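You operate a simulated robot arm through the tools that you are given. There is no shell and no other tool. Be economical: measure what you need, move in short steps, check, and stop when the job is done.

Carry out the task below with a simulated robot arm. There is one attempt and no reset: what you move stays moved.

TASK
Turn the pump dial to 10 ml.
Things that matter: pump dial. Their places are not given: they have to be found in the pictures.

It is judged by the outcome, as a careful person would: the job done as asked, and still so three seconds after it is handed in. It fails if anything else is knocked over, pushed out of place, dropped, spilled or broken.

THE ROBOT
A 6-joint arm with a two-finger parallel gripper, fixed in place. Base frame: the origin is at the foot of the arm, x ahead of it, y to its left, z up. Lengths are in mm, angles in degrees, forces in N, time in s.
Its first joint turns from -70.0 to 70.0 degrees. Payload 1.9 kg.
Tool frame: the origin (TCP) lies between the finger pads and is the grasp point; the fingertips stand 23 mm ahead of it; z points along the fingers, y is the line along which they close. The gripper opens to 94 mm. The fingers are 38 mm wide and 10 mm thick; the gripper's body (54 by 96 mm) begins 39 mm behind the TCP.
Orientation is told as [roll, pitch, yaw] about the base's x, y, z axes, in that order, counted from this pose: with the fingers straight down and closing along the base's y, the tool's x points along the base's -x, its y along +y and its z along -z.

THE INTERFACE
- The arm moves only by the tool play_rows. Its argument "targets" is a list of rows, each an object of numbers (a shift or turn left out is 0, a gripper value left out holds the last): "fingers": the finger opening in mm, from 0 to 94; "dx", "dy", "dz": the shift along the base's x, y, z in mm; "wx", "wy", "wz": the turn, a rotation vector about the base's x, y, z in rad. In form: [{"fingers": .., "dx": .., "dy": .., "dz": .., "wx": .., "wy": .., "wz": ..}, ...]. A call has 1 to 8 rows; each row is the pose to reach, as a shift and turn from the pose commanded when the call began. A row lasts 0.2 s, in which the tool goes at most 50 mm and 8.6 degrees; a call with a longer step from one row to the next is refused whole, and so is a gripper value outside its range. A pose out of reach is approached as far as the arm can. The call stops where the force on the tool passes 40 N (or 10 N more than at its start, if that is more) or the arm is blocked; 0.2 s more then pass. The fingers move at their own pace (about 108 mm/s each) and stop on an object; they squeeze with about 27 N. The grip force told is the motor's: it shows also when the fingers shut on nothing. Time passes only in rows, and 0.2 s behind the last, so rows that repeat a pose let the fingers close. It gives the time, the measured TCP pose, the force on the tool (base axes), the opening and the grip force at its end, in the units of the frame above (readings bear some noise), and new pictures: "pictures" is both (left out), scene, wrist or none.
- Cameras (640 x 400 px; columns grow to the right, rows downward): "scene" is fixed at [42.5, 298.8, 453.4]; the picture's right is [-0.88, -0.47, 0.00], its down [-0.12, 0.23, -0.97] and it looks along [0.45, -0.85, -0.26] (base axes); focal length 306 px, centre (320, 200). "wrist" rides on the gripper at [-39, 0, -44] in the tool frame; the picture's right is [0.00, -1.00, 0.00], its down [0.97, 0.00, -0.24] and it looks along [0.24, 0.00, 0.97] (tool axes); focal length 218 px, centre (320, 200).
- locate(camera, pixels): there is no depth. For up to 12 entries [column, row, z] of the newest picture of that camera ("zoom" is the newest enlarged one), the place [x, y] in the base frame at which the ray of that pixel passes the height z, good to about 2 mm. No time passes.
- zoom(camera, box): a new picture of the part [left, top, right, bottom] of that camera's present view, enlarged. No time passes.
- finish_job(): hands the job in; it is judged then, once.

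Work in short steps. Measure before you move; look again where a grasp or a placing could have gone wrong, and mend it. You have 60 turns and 120 pictures in all, the two below and enlarged ones among them. Open the gripper and draw the arm clear of the work before you hand the job in, unless the task says otherwise; then end with one line.

The tools are called after "Emit:" as name(argument=value, ...) on one line, values as JSON. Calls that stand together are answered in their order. play_rows: Moves the arm, as the interface text tells. Its arguments: {"type":"object","properties":{"targets":{"type":"array","items":{"type":"object","properties":{"fingers":{"type":"number"},"dx":{"type":"number"},"dy":{"type":"number"},"dz":{"type":"number"},"wx":{"type":"number"},"wy":{"type":"number"},"wz":{"type":"number"}}}},"pictures":{"type":"string","enum":["both","scene","wrist","none"]}},"required":["targets"]} The other tools are called the same way: locate (camera, pixels) gives the place at which the rays of pixels pass given heights; zoom (camera, box) takes an enlarged picture of a part of a camera's view; finish_job () hands the job in.

At the start:

```text
clock: 0.0
tool_pos: [191.3, -119.9, 429.4]
orientation: [-0.1, 0.0, 0.0]
ft_force: [-0.3, 0.8, 0.2]
width: 93.9
gripper_force: 0.1
```

scene: 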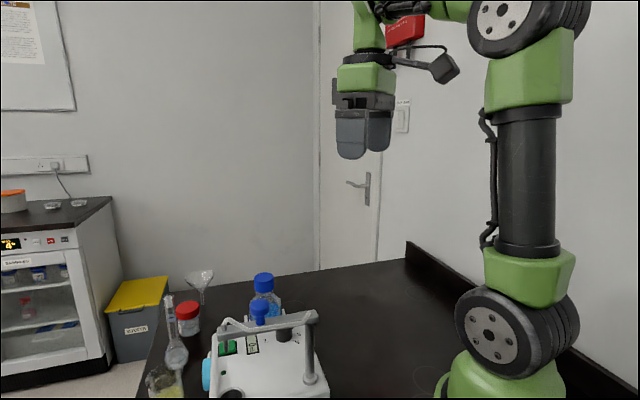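
wrist: 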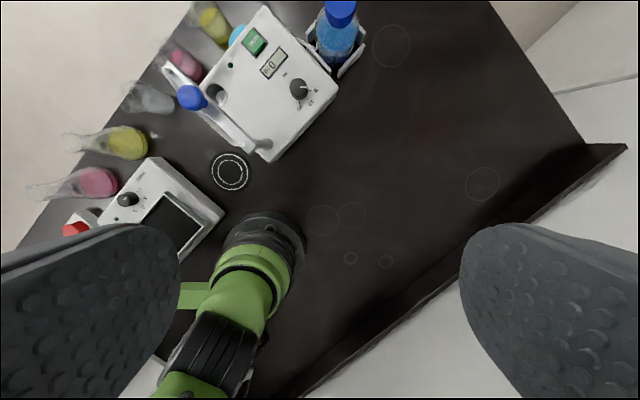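

I zoom on the pump and its dial, near wrist pixel (298,90).

Emit:
zoom(camera="wrist", box=[200, 0, 360, 170])

Emit:
zoom(camera="scene", box=[180, 260, 360, 400])

Emit:
locate(camera="wrist", pixels=[[298, 90, 88], [298, 90, 150], [298, 90, 180], [298, 90, 210], [270, 160, 88], [192, 97, 250], [340, 8, 200]])

Emit:
locate(camera="scene", pixels=[[284, 335, 150], [284, 335, 180], [284, 335, 210], [310, 382, 150], [312, 316, 250]])

```text
2.35 times, centred on (280, 85) of wrist
```

zoom: 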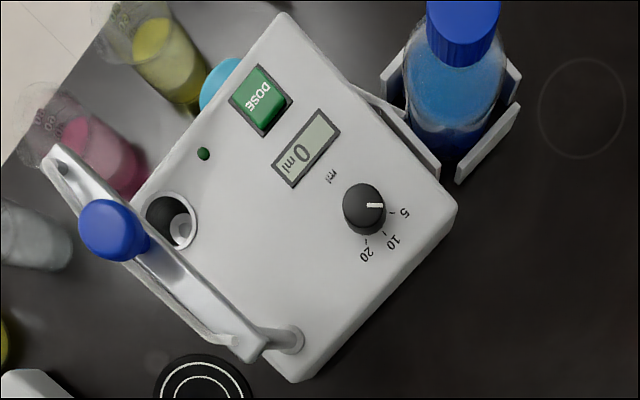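

```text
2.86 times, centred on (270, 330) of scene
```

zoom: 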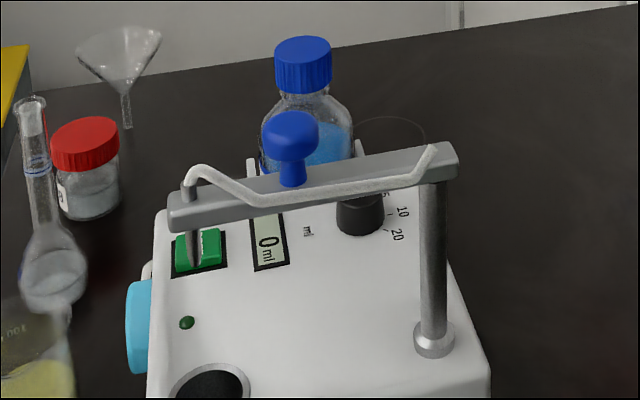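

```text
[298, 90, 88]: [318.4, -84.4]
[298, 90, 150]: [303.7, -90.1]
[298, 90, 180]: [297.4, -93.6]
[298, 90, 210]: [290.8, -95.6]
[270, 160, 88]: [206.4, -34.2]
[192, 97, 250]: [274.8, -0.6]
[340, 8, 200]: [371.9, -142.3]
```

```text
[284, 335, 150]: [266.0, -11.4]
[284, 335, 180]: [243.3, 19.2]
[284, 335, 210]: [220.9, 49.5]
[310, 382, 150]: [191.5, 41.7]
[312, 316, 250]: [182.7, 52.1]
```

The two views disagree at heights above the bench, so I check with matching features: the circle drawn on the table, the dial, the blue knob and the bracket post.

Emit:
locate(camera="wrist", pixels=[[391, 45, 88], [391, 45, 0], [294, 87, 88], [294, 87, 60], [294, 87, 0], [192, 97, 88], [192, 97, 150], [265, 145, 88], [265, 145, 60]])

Emit:
locate(camera="scene", pixels=[[294.5, 305, 88], [294.5, 305, 0], [284, 334, 110], [284, 334, 88], [284, 334, 60], [260, 306, 88], [260, 306, 150], [310, 380, 88], [310, 380, 60]])

```text
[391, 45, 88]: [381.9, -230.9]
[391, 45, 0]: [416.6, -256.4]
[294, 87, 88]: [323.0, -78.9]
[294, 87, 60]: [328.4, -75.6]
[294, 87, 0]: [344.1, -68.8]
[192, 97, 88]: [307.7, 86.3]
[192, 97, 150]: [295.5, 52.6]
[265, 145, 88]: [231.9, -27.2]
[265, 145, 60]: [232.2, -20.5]
```

```text
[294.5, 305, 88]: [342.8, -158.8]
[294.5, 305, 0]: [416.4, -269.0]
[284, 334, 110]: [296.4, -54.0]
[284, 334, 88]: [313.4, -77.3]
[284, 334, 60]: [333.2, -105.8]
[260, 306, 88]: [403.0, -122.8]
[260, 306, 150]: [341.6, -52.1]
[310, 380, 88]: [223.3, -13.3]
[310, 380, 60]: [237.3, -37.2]
```

The table features agree at z≈0, and the dial at about (319,-78) with z≈85–90. The blue knob's top is near (283,19,210). I move above the dial, keeping higher than the bar, to see the scale squarely.

Emit:
play_rows(targets=[{"dx": 24, "dy": 10, "dz": -34}, {"dx": 48, "dy": 20, "dz": -68}, {"dx": 72, "dy": 30, "dz": -102}, {"dx": 94, "dy": 40, "dz": -136}, {"dx": 94, "dy": 40, "dz": -160}, {"dx": 94, "dy": 40, "dz": -160}])

```text
clock: 1.4
tool_pos: [286.7, -81.0, 267.4]
orientation: [-0.3, 0.0, -0.1]
ft_force: [0.1, -0.2, -0.4]
width: 94.0
gripper_force: 0.1
```

scene: 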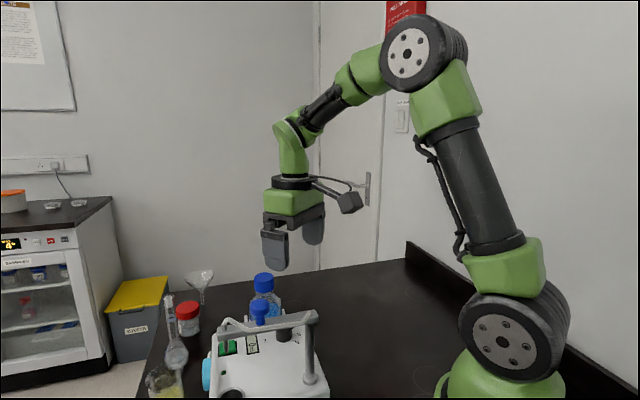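
wrist: 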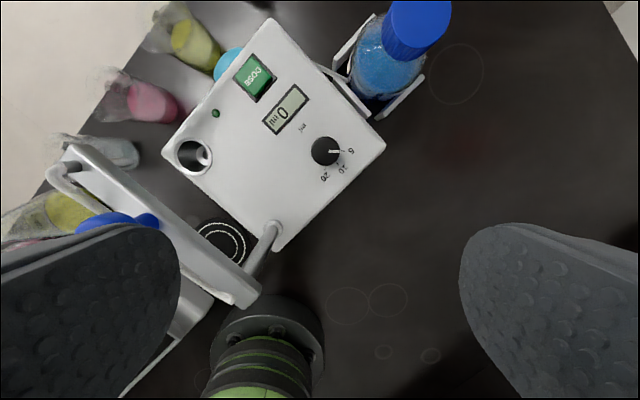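

The dial is now at wrist (325,150). I enlarge it and locate the parts around it.

Emit:
zoom(camera="wrist", box=[285, 125, 365, 185])

Emit:
locate(camera="wrist", pixels=[[325, 150, 70], [325, 150, 85], [325, 150, 100], [420, 22, 120], [420, 22, 150], [386, 147, 85], [275, 230, 85], [240, 290, 190], [70, 158, 190], [419, 10, 130]])

Emit:
locate(camera="scene", pixels=[[284, 332, 85], [284, 332, 95], [284, 330, 100], [264, 275, 120], [264, 275, 150], [312, 316, 190], [312, 316, 170]])

```text
6.67 times, centred on (325, 155) of wrist
```

zoom: 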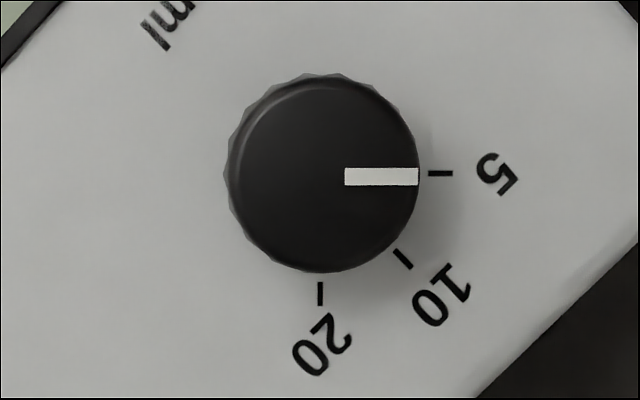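

```text
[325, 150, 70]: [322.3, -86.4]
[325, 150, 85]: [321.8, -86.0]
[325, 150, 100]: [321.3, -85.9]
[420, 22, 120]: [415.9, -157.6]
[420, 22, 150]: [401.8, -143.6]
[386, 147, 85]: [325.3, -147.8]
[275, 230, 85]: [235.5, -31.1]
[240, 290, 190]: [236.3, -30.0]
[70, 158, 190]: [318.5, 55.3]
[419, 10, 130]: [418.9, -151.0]
```

```text
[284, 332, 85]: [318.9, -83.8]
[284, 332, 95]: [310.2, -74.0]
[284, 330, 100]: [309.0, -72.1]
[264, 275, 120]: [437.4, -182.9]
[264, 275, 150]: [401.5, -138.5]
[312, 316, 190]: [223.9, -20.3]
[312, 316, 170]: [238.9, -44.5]
```

The pointer is on the 5 mark and the 10 mark is about 45° clockwise from it. The dial is at about (322,-86), roughly 30 mm wide, with its top near z≈87. I pre-turn the tool +60° at height, so the later −45° turn stays clear of the post, and centre it over the dial.

Emit:
play_rows(targets=[{"dx": 5, "wz": 0.149, "fingers": 50}, {"dx": 10, "dy": -1, "wz": 0.298}, {"dx": 15, "dy": -2, "wz": 0.447}, {"dx": 20, "dy": -3, "wz": 0.596}, {"dx": 25, "dy": -4, "wz": 0.745}, {"dx": 30, "dy": -5, "wz": 0.894}, {"dx": 35.5, "dy": -5.5, "wz": 1.043}, {"dx": 35.5, "dy": -5.5, "wz": 1.043}])

```text
clock: 3.2
tool_pos: [321.4, -85.8, 268.8]
orientation: [-0.2, 0.0, 59.7]
ft_force: [-0.6, 0.1, -0.3]
width: 49.8
gripper_force: 0.1
```

scene: 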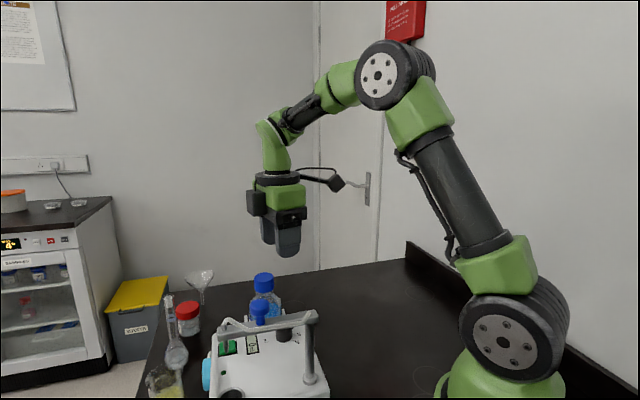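
wrist: 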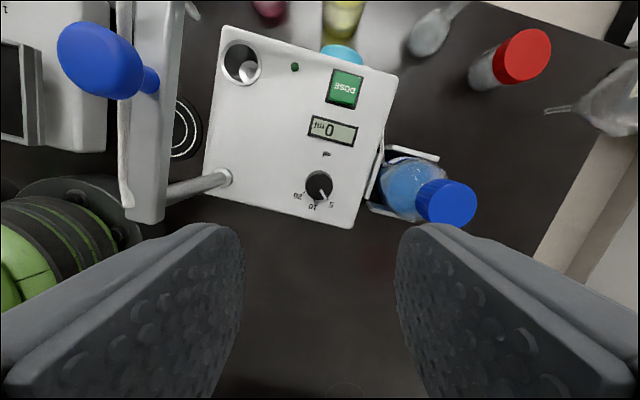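

I re-measure the dial from this second viewpoint, at about (319,184), to refine position and height.

Emit:
zoom(camera="wrist", box=[279, 154, 359, 214])

Emit:
locate(camera="wrist", pixels=[[319, 184, 70], [319, 184, 85], [319, 184, 100], [450, 203, 150], [450, 203, 140]])

```text
6.67 times, centred on (319, 184) of wrist
```

zoom: 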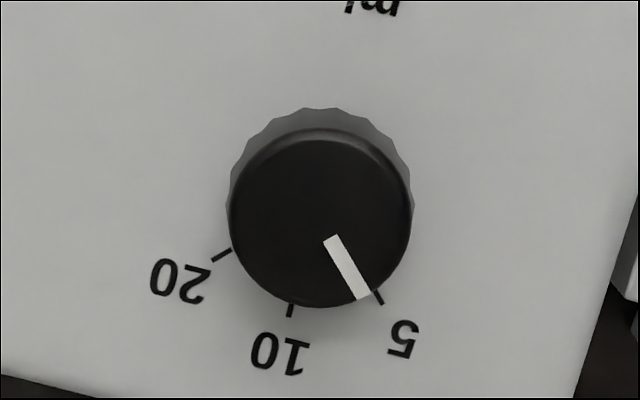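

```text
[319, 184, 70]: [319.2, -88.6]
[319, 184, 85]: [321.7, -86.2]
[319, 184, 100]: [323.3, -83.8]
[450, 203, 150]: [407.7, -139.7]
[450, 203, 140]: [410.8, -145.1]
```

The dial top is at about (321.5,-86.3), z≈89, with the face near z≈72. I descend partway, tips to about z=120, and check.

Emit:
play_rows(targets=[{"dz": -40}, {"dz": -80}, {"dz": -110}, {"dz": -125}, {"dz": -125}])

```text
clock: 4.4
tool_pos: [320.4, -86.2, 142.2]
orientation: [-0.1, 0.0, 59.7]
ft_force: [0.3, -0.2, 0.6]
width: 49.9
gripper_force: 0.1
```

scene: 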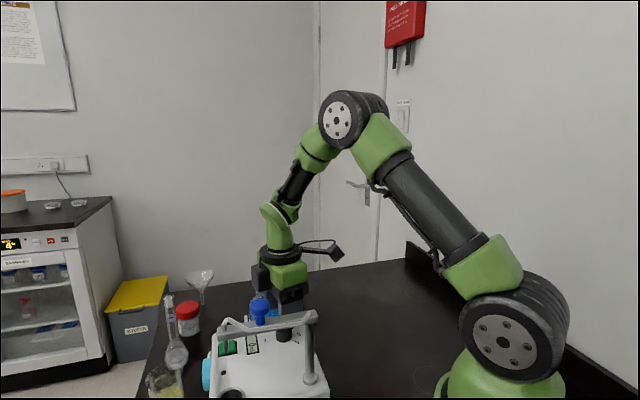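
wrist: 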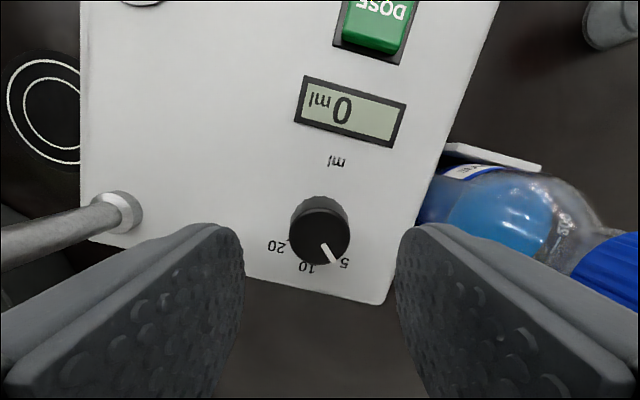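

The dial is centred between the fingers at about (320,236). I check the measured offset before the last descent.

Emit:
locate(camera="wrist", pixels=[[320, 237, 85], [320, 237, 90], [320, 237, 95], [320, 218, 72]])

Emit:
play_rows(targets=[{"dz": -15}, {"dz": -28}, {"dz": -38}, {"dz": -38}])

```text
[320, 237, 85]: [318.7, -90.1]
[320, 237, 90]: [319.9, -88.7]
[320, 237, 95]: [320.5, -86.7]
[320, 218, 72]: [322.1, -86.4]
```

```text
clock: 5.4
tool_pos: [321.8, -86.0, 107.0]
orientation: [-0.1, 0.0, 59.7]
ft_force: [0.4, -0.1, -0.4]
width: 50.3
gripper_force: 0.1
```

scene: 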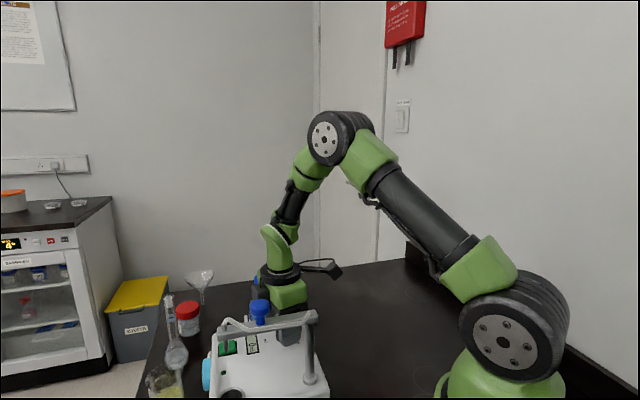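
wrist: 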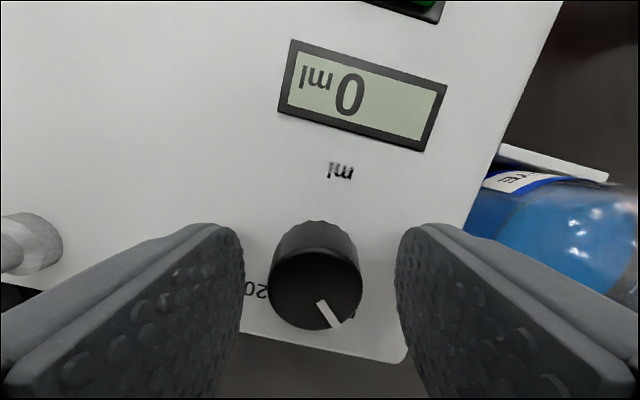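

The fingers straddle the dial, which sits about 1.5 mm to the left (col 315). I correct that, go 4 mm lower and close.

Emit:
play_rows(targets=[{"dx": -1.2, "dy": 0.7, "dz": -4}, {"dx": -1.2, "dy": 0.7, "dz": -4, "fingers": 34}, {"dx": -1.2, "dy": 0.7, "dz": -4, "fingers": 26}, {"dx": -1.2, "dy": 0.7, "dz": -4, "fingers": 26}])

```text
clock: 6.4
tool_pos: [322.8, -84.8, 101.1]
orientation: [-0.1, 0.0, 59.8]
ft_force: [2.7, -1.4, -5.8]
width: 28.8
gripper_force: 45.4
```

scene: 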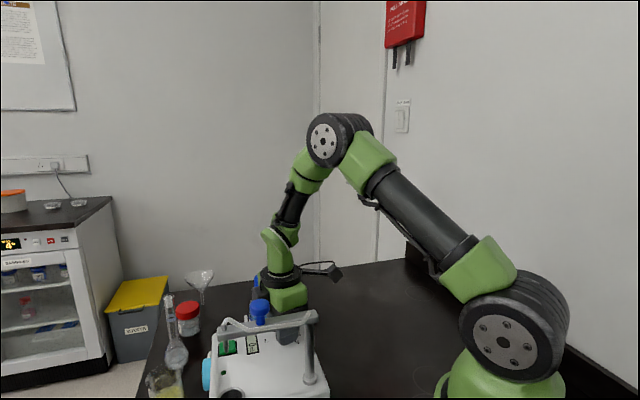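
wrist: 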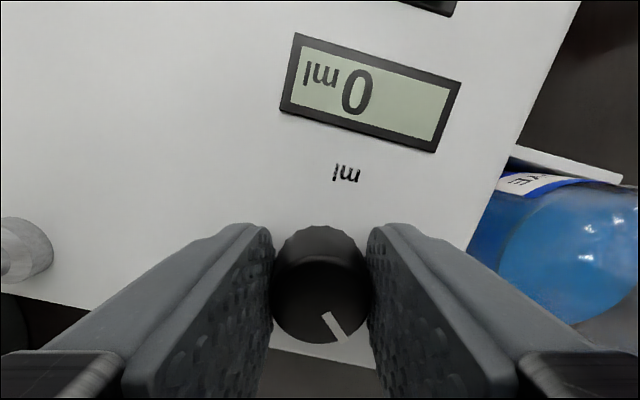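

The dial is gripped (28.8 mm, low side force). I turn it about 45° clockwise about the tool axis.

Emit:
play_rows(targets=[{"wz": -0.13}, {"wz": -0.26}, {"wz": -0.39}, {"wz": -0.52}, {"wz": -0.65}, {"wz": -0.785}, {"wz": -0.785}])

```text
clock: 8.0
tool_pos: [322.6, -86.9, 101.6]
orientation: [-0.3, -0.3, 14.9]
ft_force: [19.6, -28.2, -2.1]
width: 28.7
gripper_force: 45.2
```

scene: 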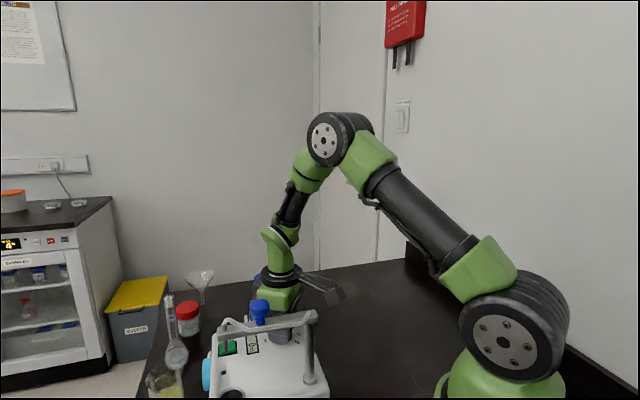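
wrist: 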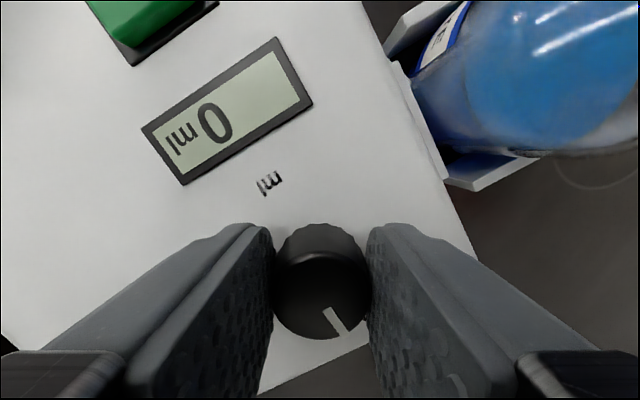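

The dial turned with the tool. The side force is 34 N toward (+x,−y), so I ease the tool that way before opening to avoid a jerk.

Emit:
play_rows(targets=[{"dx": 0.7, "dy": -1}, {"dx": 1.3, "dy": -1.9}, {"dx": 1.3, "dy": -1.9}], pictures="none")

```text
clock: 8.8
tool_pos: [321.2, -86.9, 102.4]
orientation: [-0.2, -0.3, 14.7]
ft_force: [9.0, -2.1, 29.9]
width: 28.9
gripper_force: 45.1
```

The side force is relieved, but z now reads +30 N. I ease up slightly and open the fingers.

Emit:
play_rows(targets=[{"dz": 1}, {"dz": 1, "fingers": 40}, {"dz": 1, "fingers": 50}, {"dz": 1, "fingers": 50}])

```text
clock: 9.8
tool_pos: [321.1, -87.3, 102.3]
orientation: [-0.2, 0.1, 14.7]
ft_force: [0.5, -0.3, 0.3]
width: 50.0
gripper_force: 0.0
```

scene: 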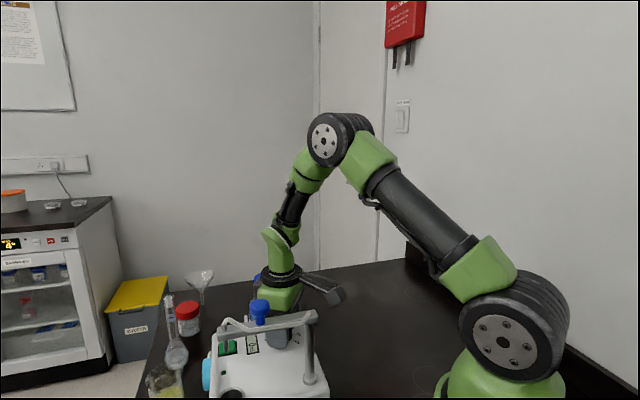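
wrist: 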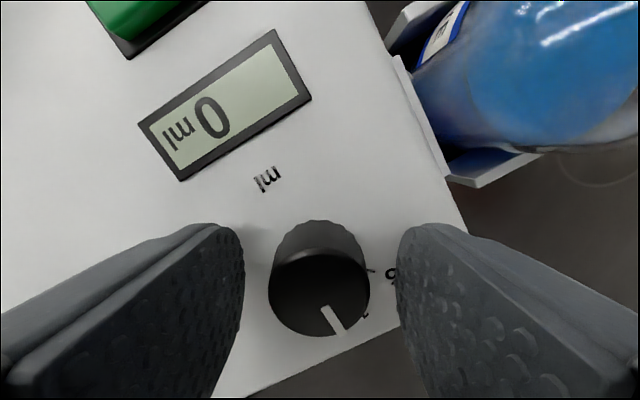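

Released cleanly. I go straight up to a height where the scale can be read squarely.

Emit:
play_rows(targets=[{"dz": 30}, {"dz": 70}, {"dz": 110}, {"dz": 150}, {"dz": 165, "dx": -18}, {"dz": 165, "dx": -36, "dy": -5}, {"dz": 165, "dx": -36, "dy": -5}])

Emit:
zoom(camera="wrist", box=[285, 125, 365, 185])

```text
clock: 11.4
tool_pos: [284.1, -91.8, 268.1]
orientation: [-0.2, 0.0, 14.9]
ft_force: [-0.6, 0.5, -0.2]
width: 50.0
gripper_force: 0.0
```

scene: 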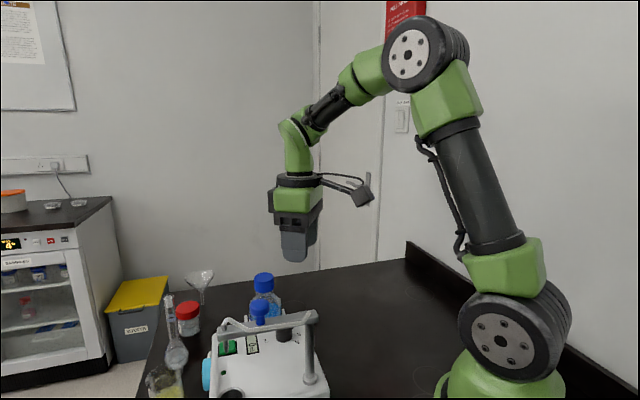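
wrist: 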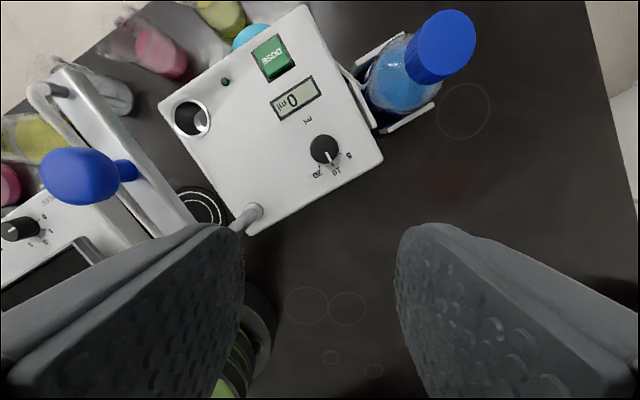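

```text
6.67 times, centred on (325, 155) of wrist
```

zoom: 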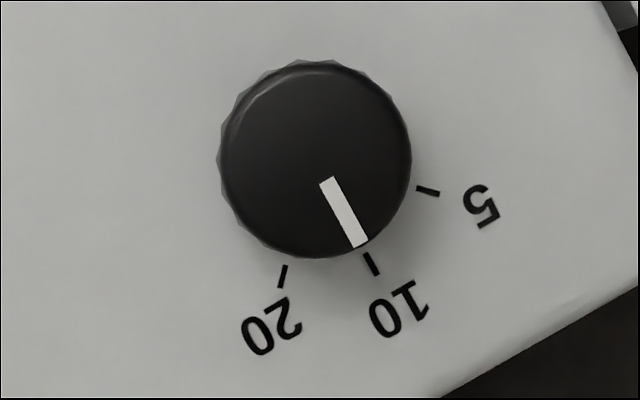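

The pointer lines up with the 10 mark. The pump and the bottle sit where they did before, and the arm is clear with the gripper open, so I hand in.

Emit:
finish_job()

```text
The job is handed in.
```

The pump dial is turned from 5 ml to 10 ml, and the last close-up shows the pointer in line with the 10 mark. Nothing else was moved.
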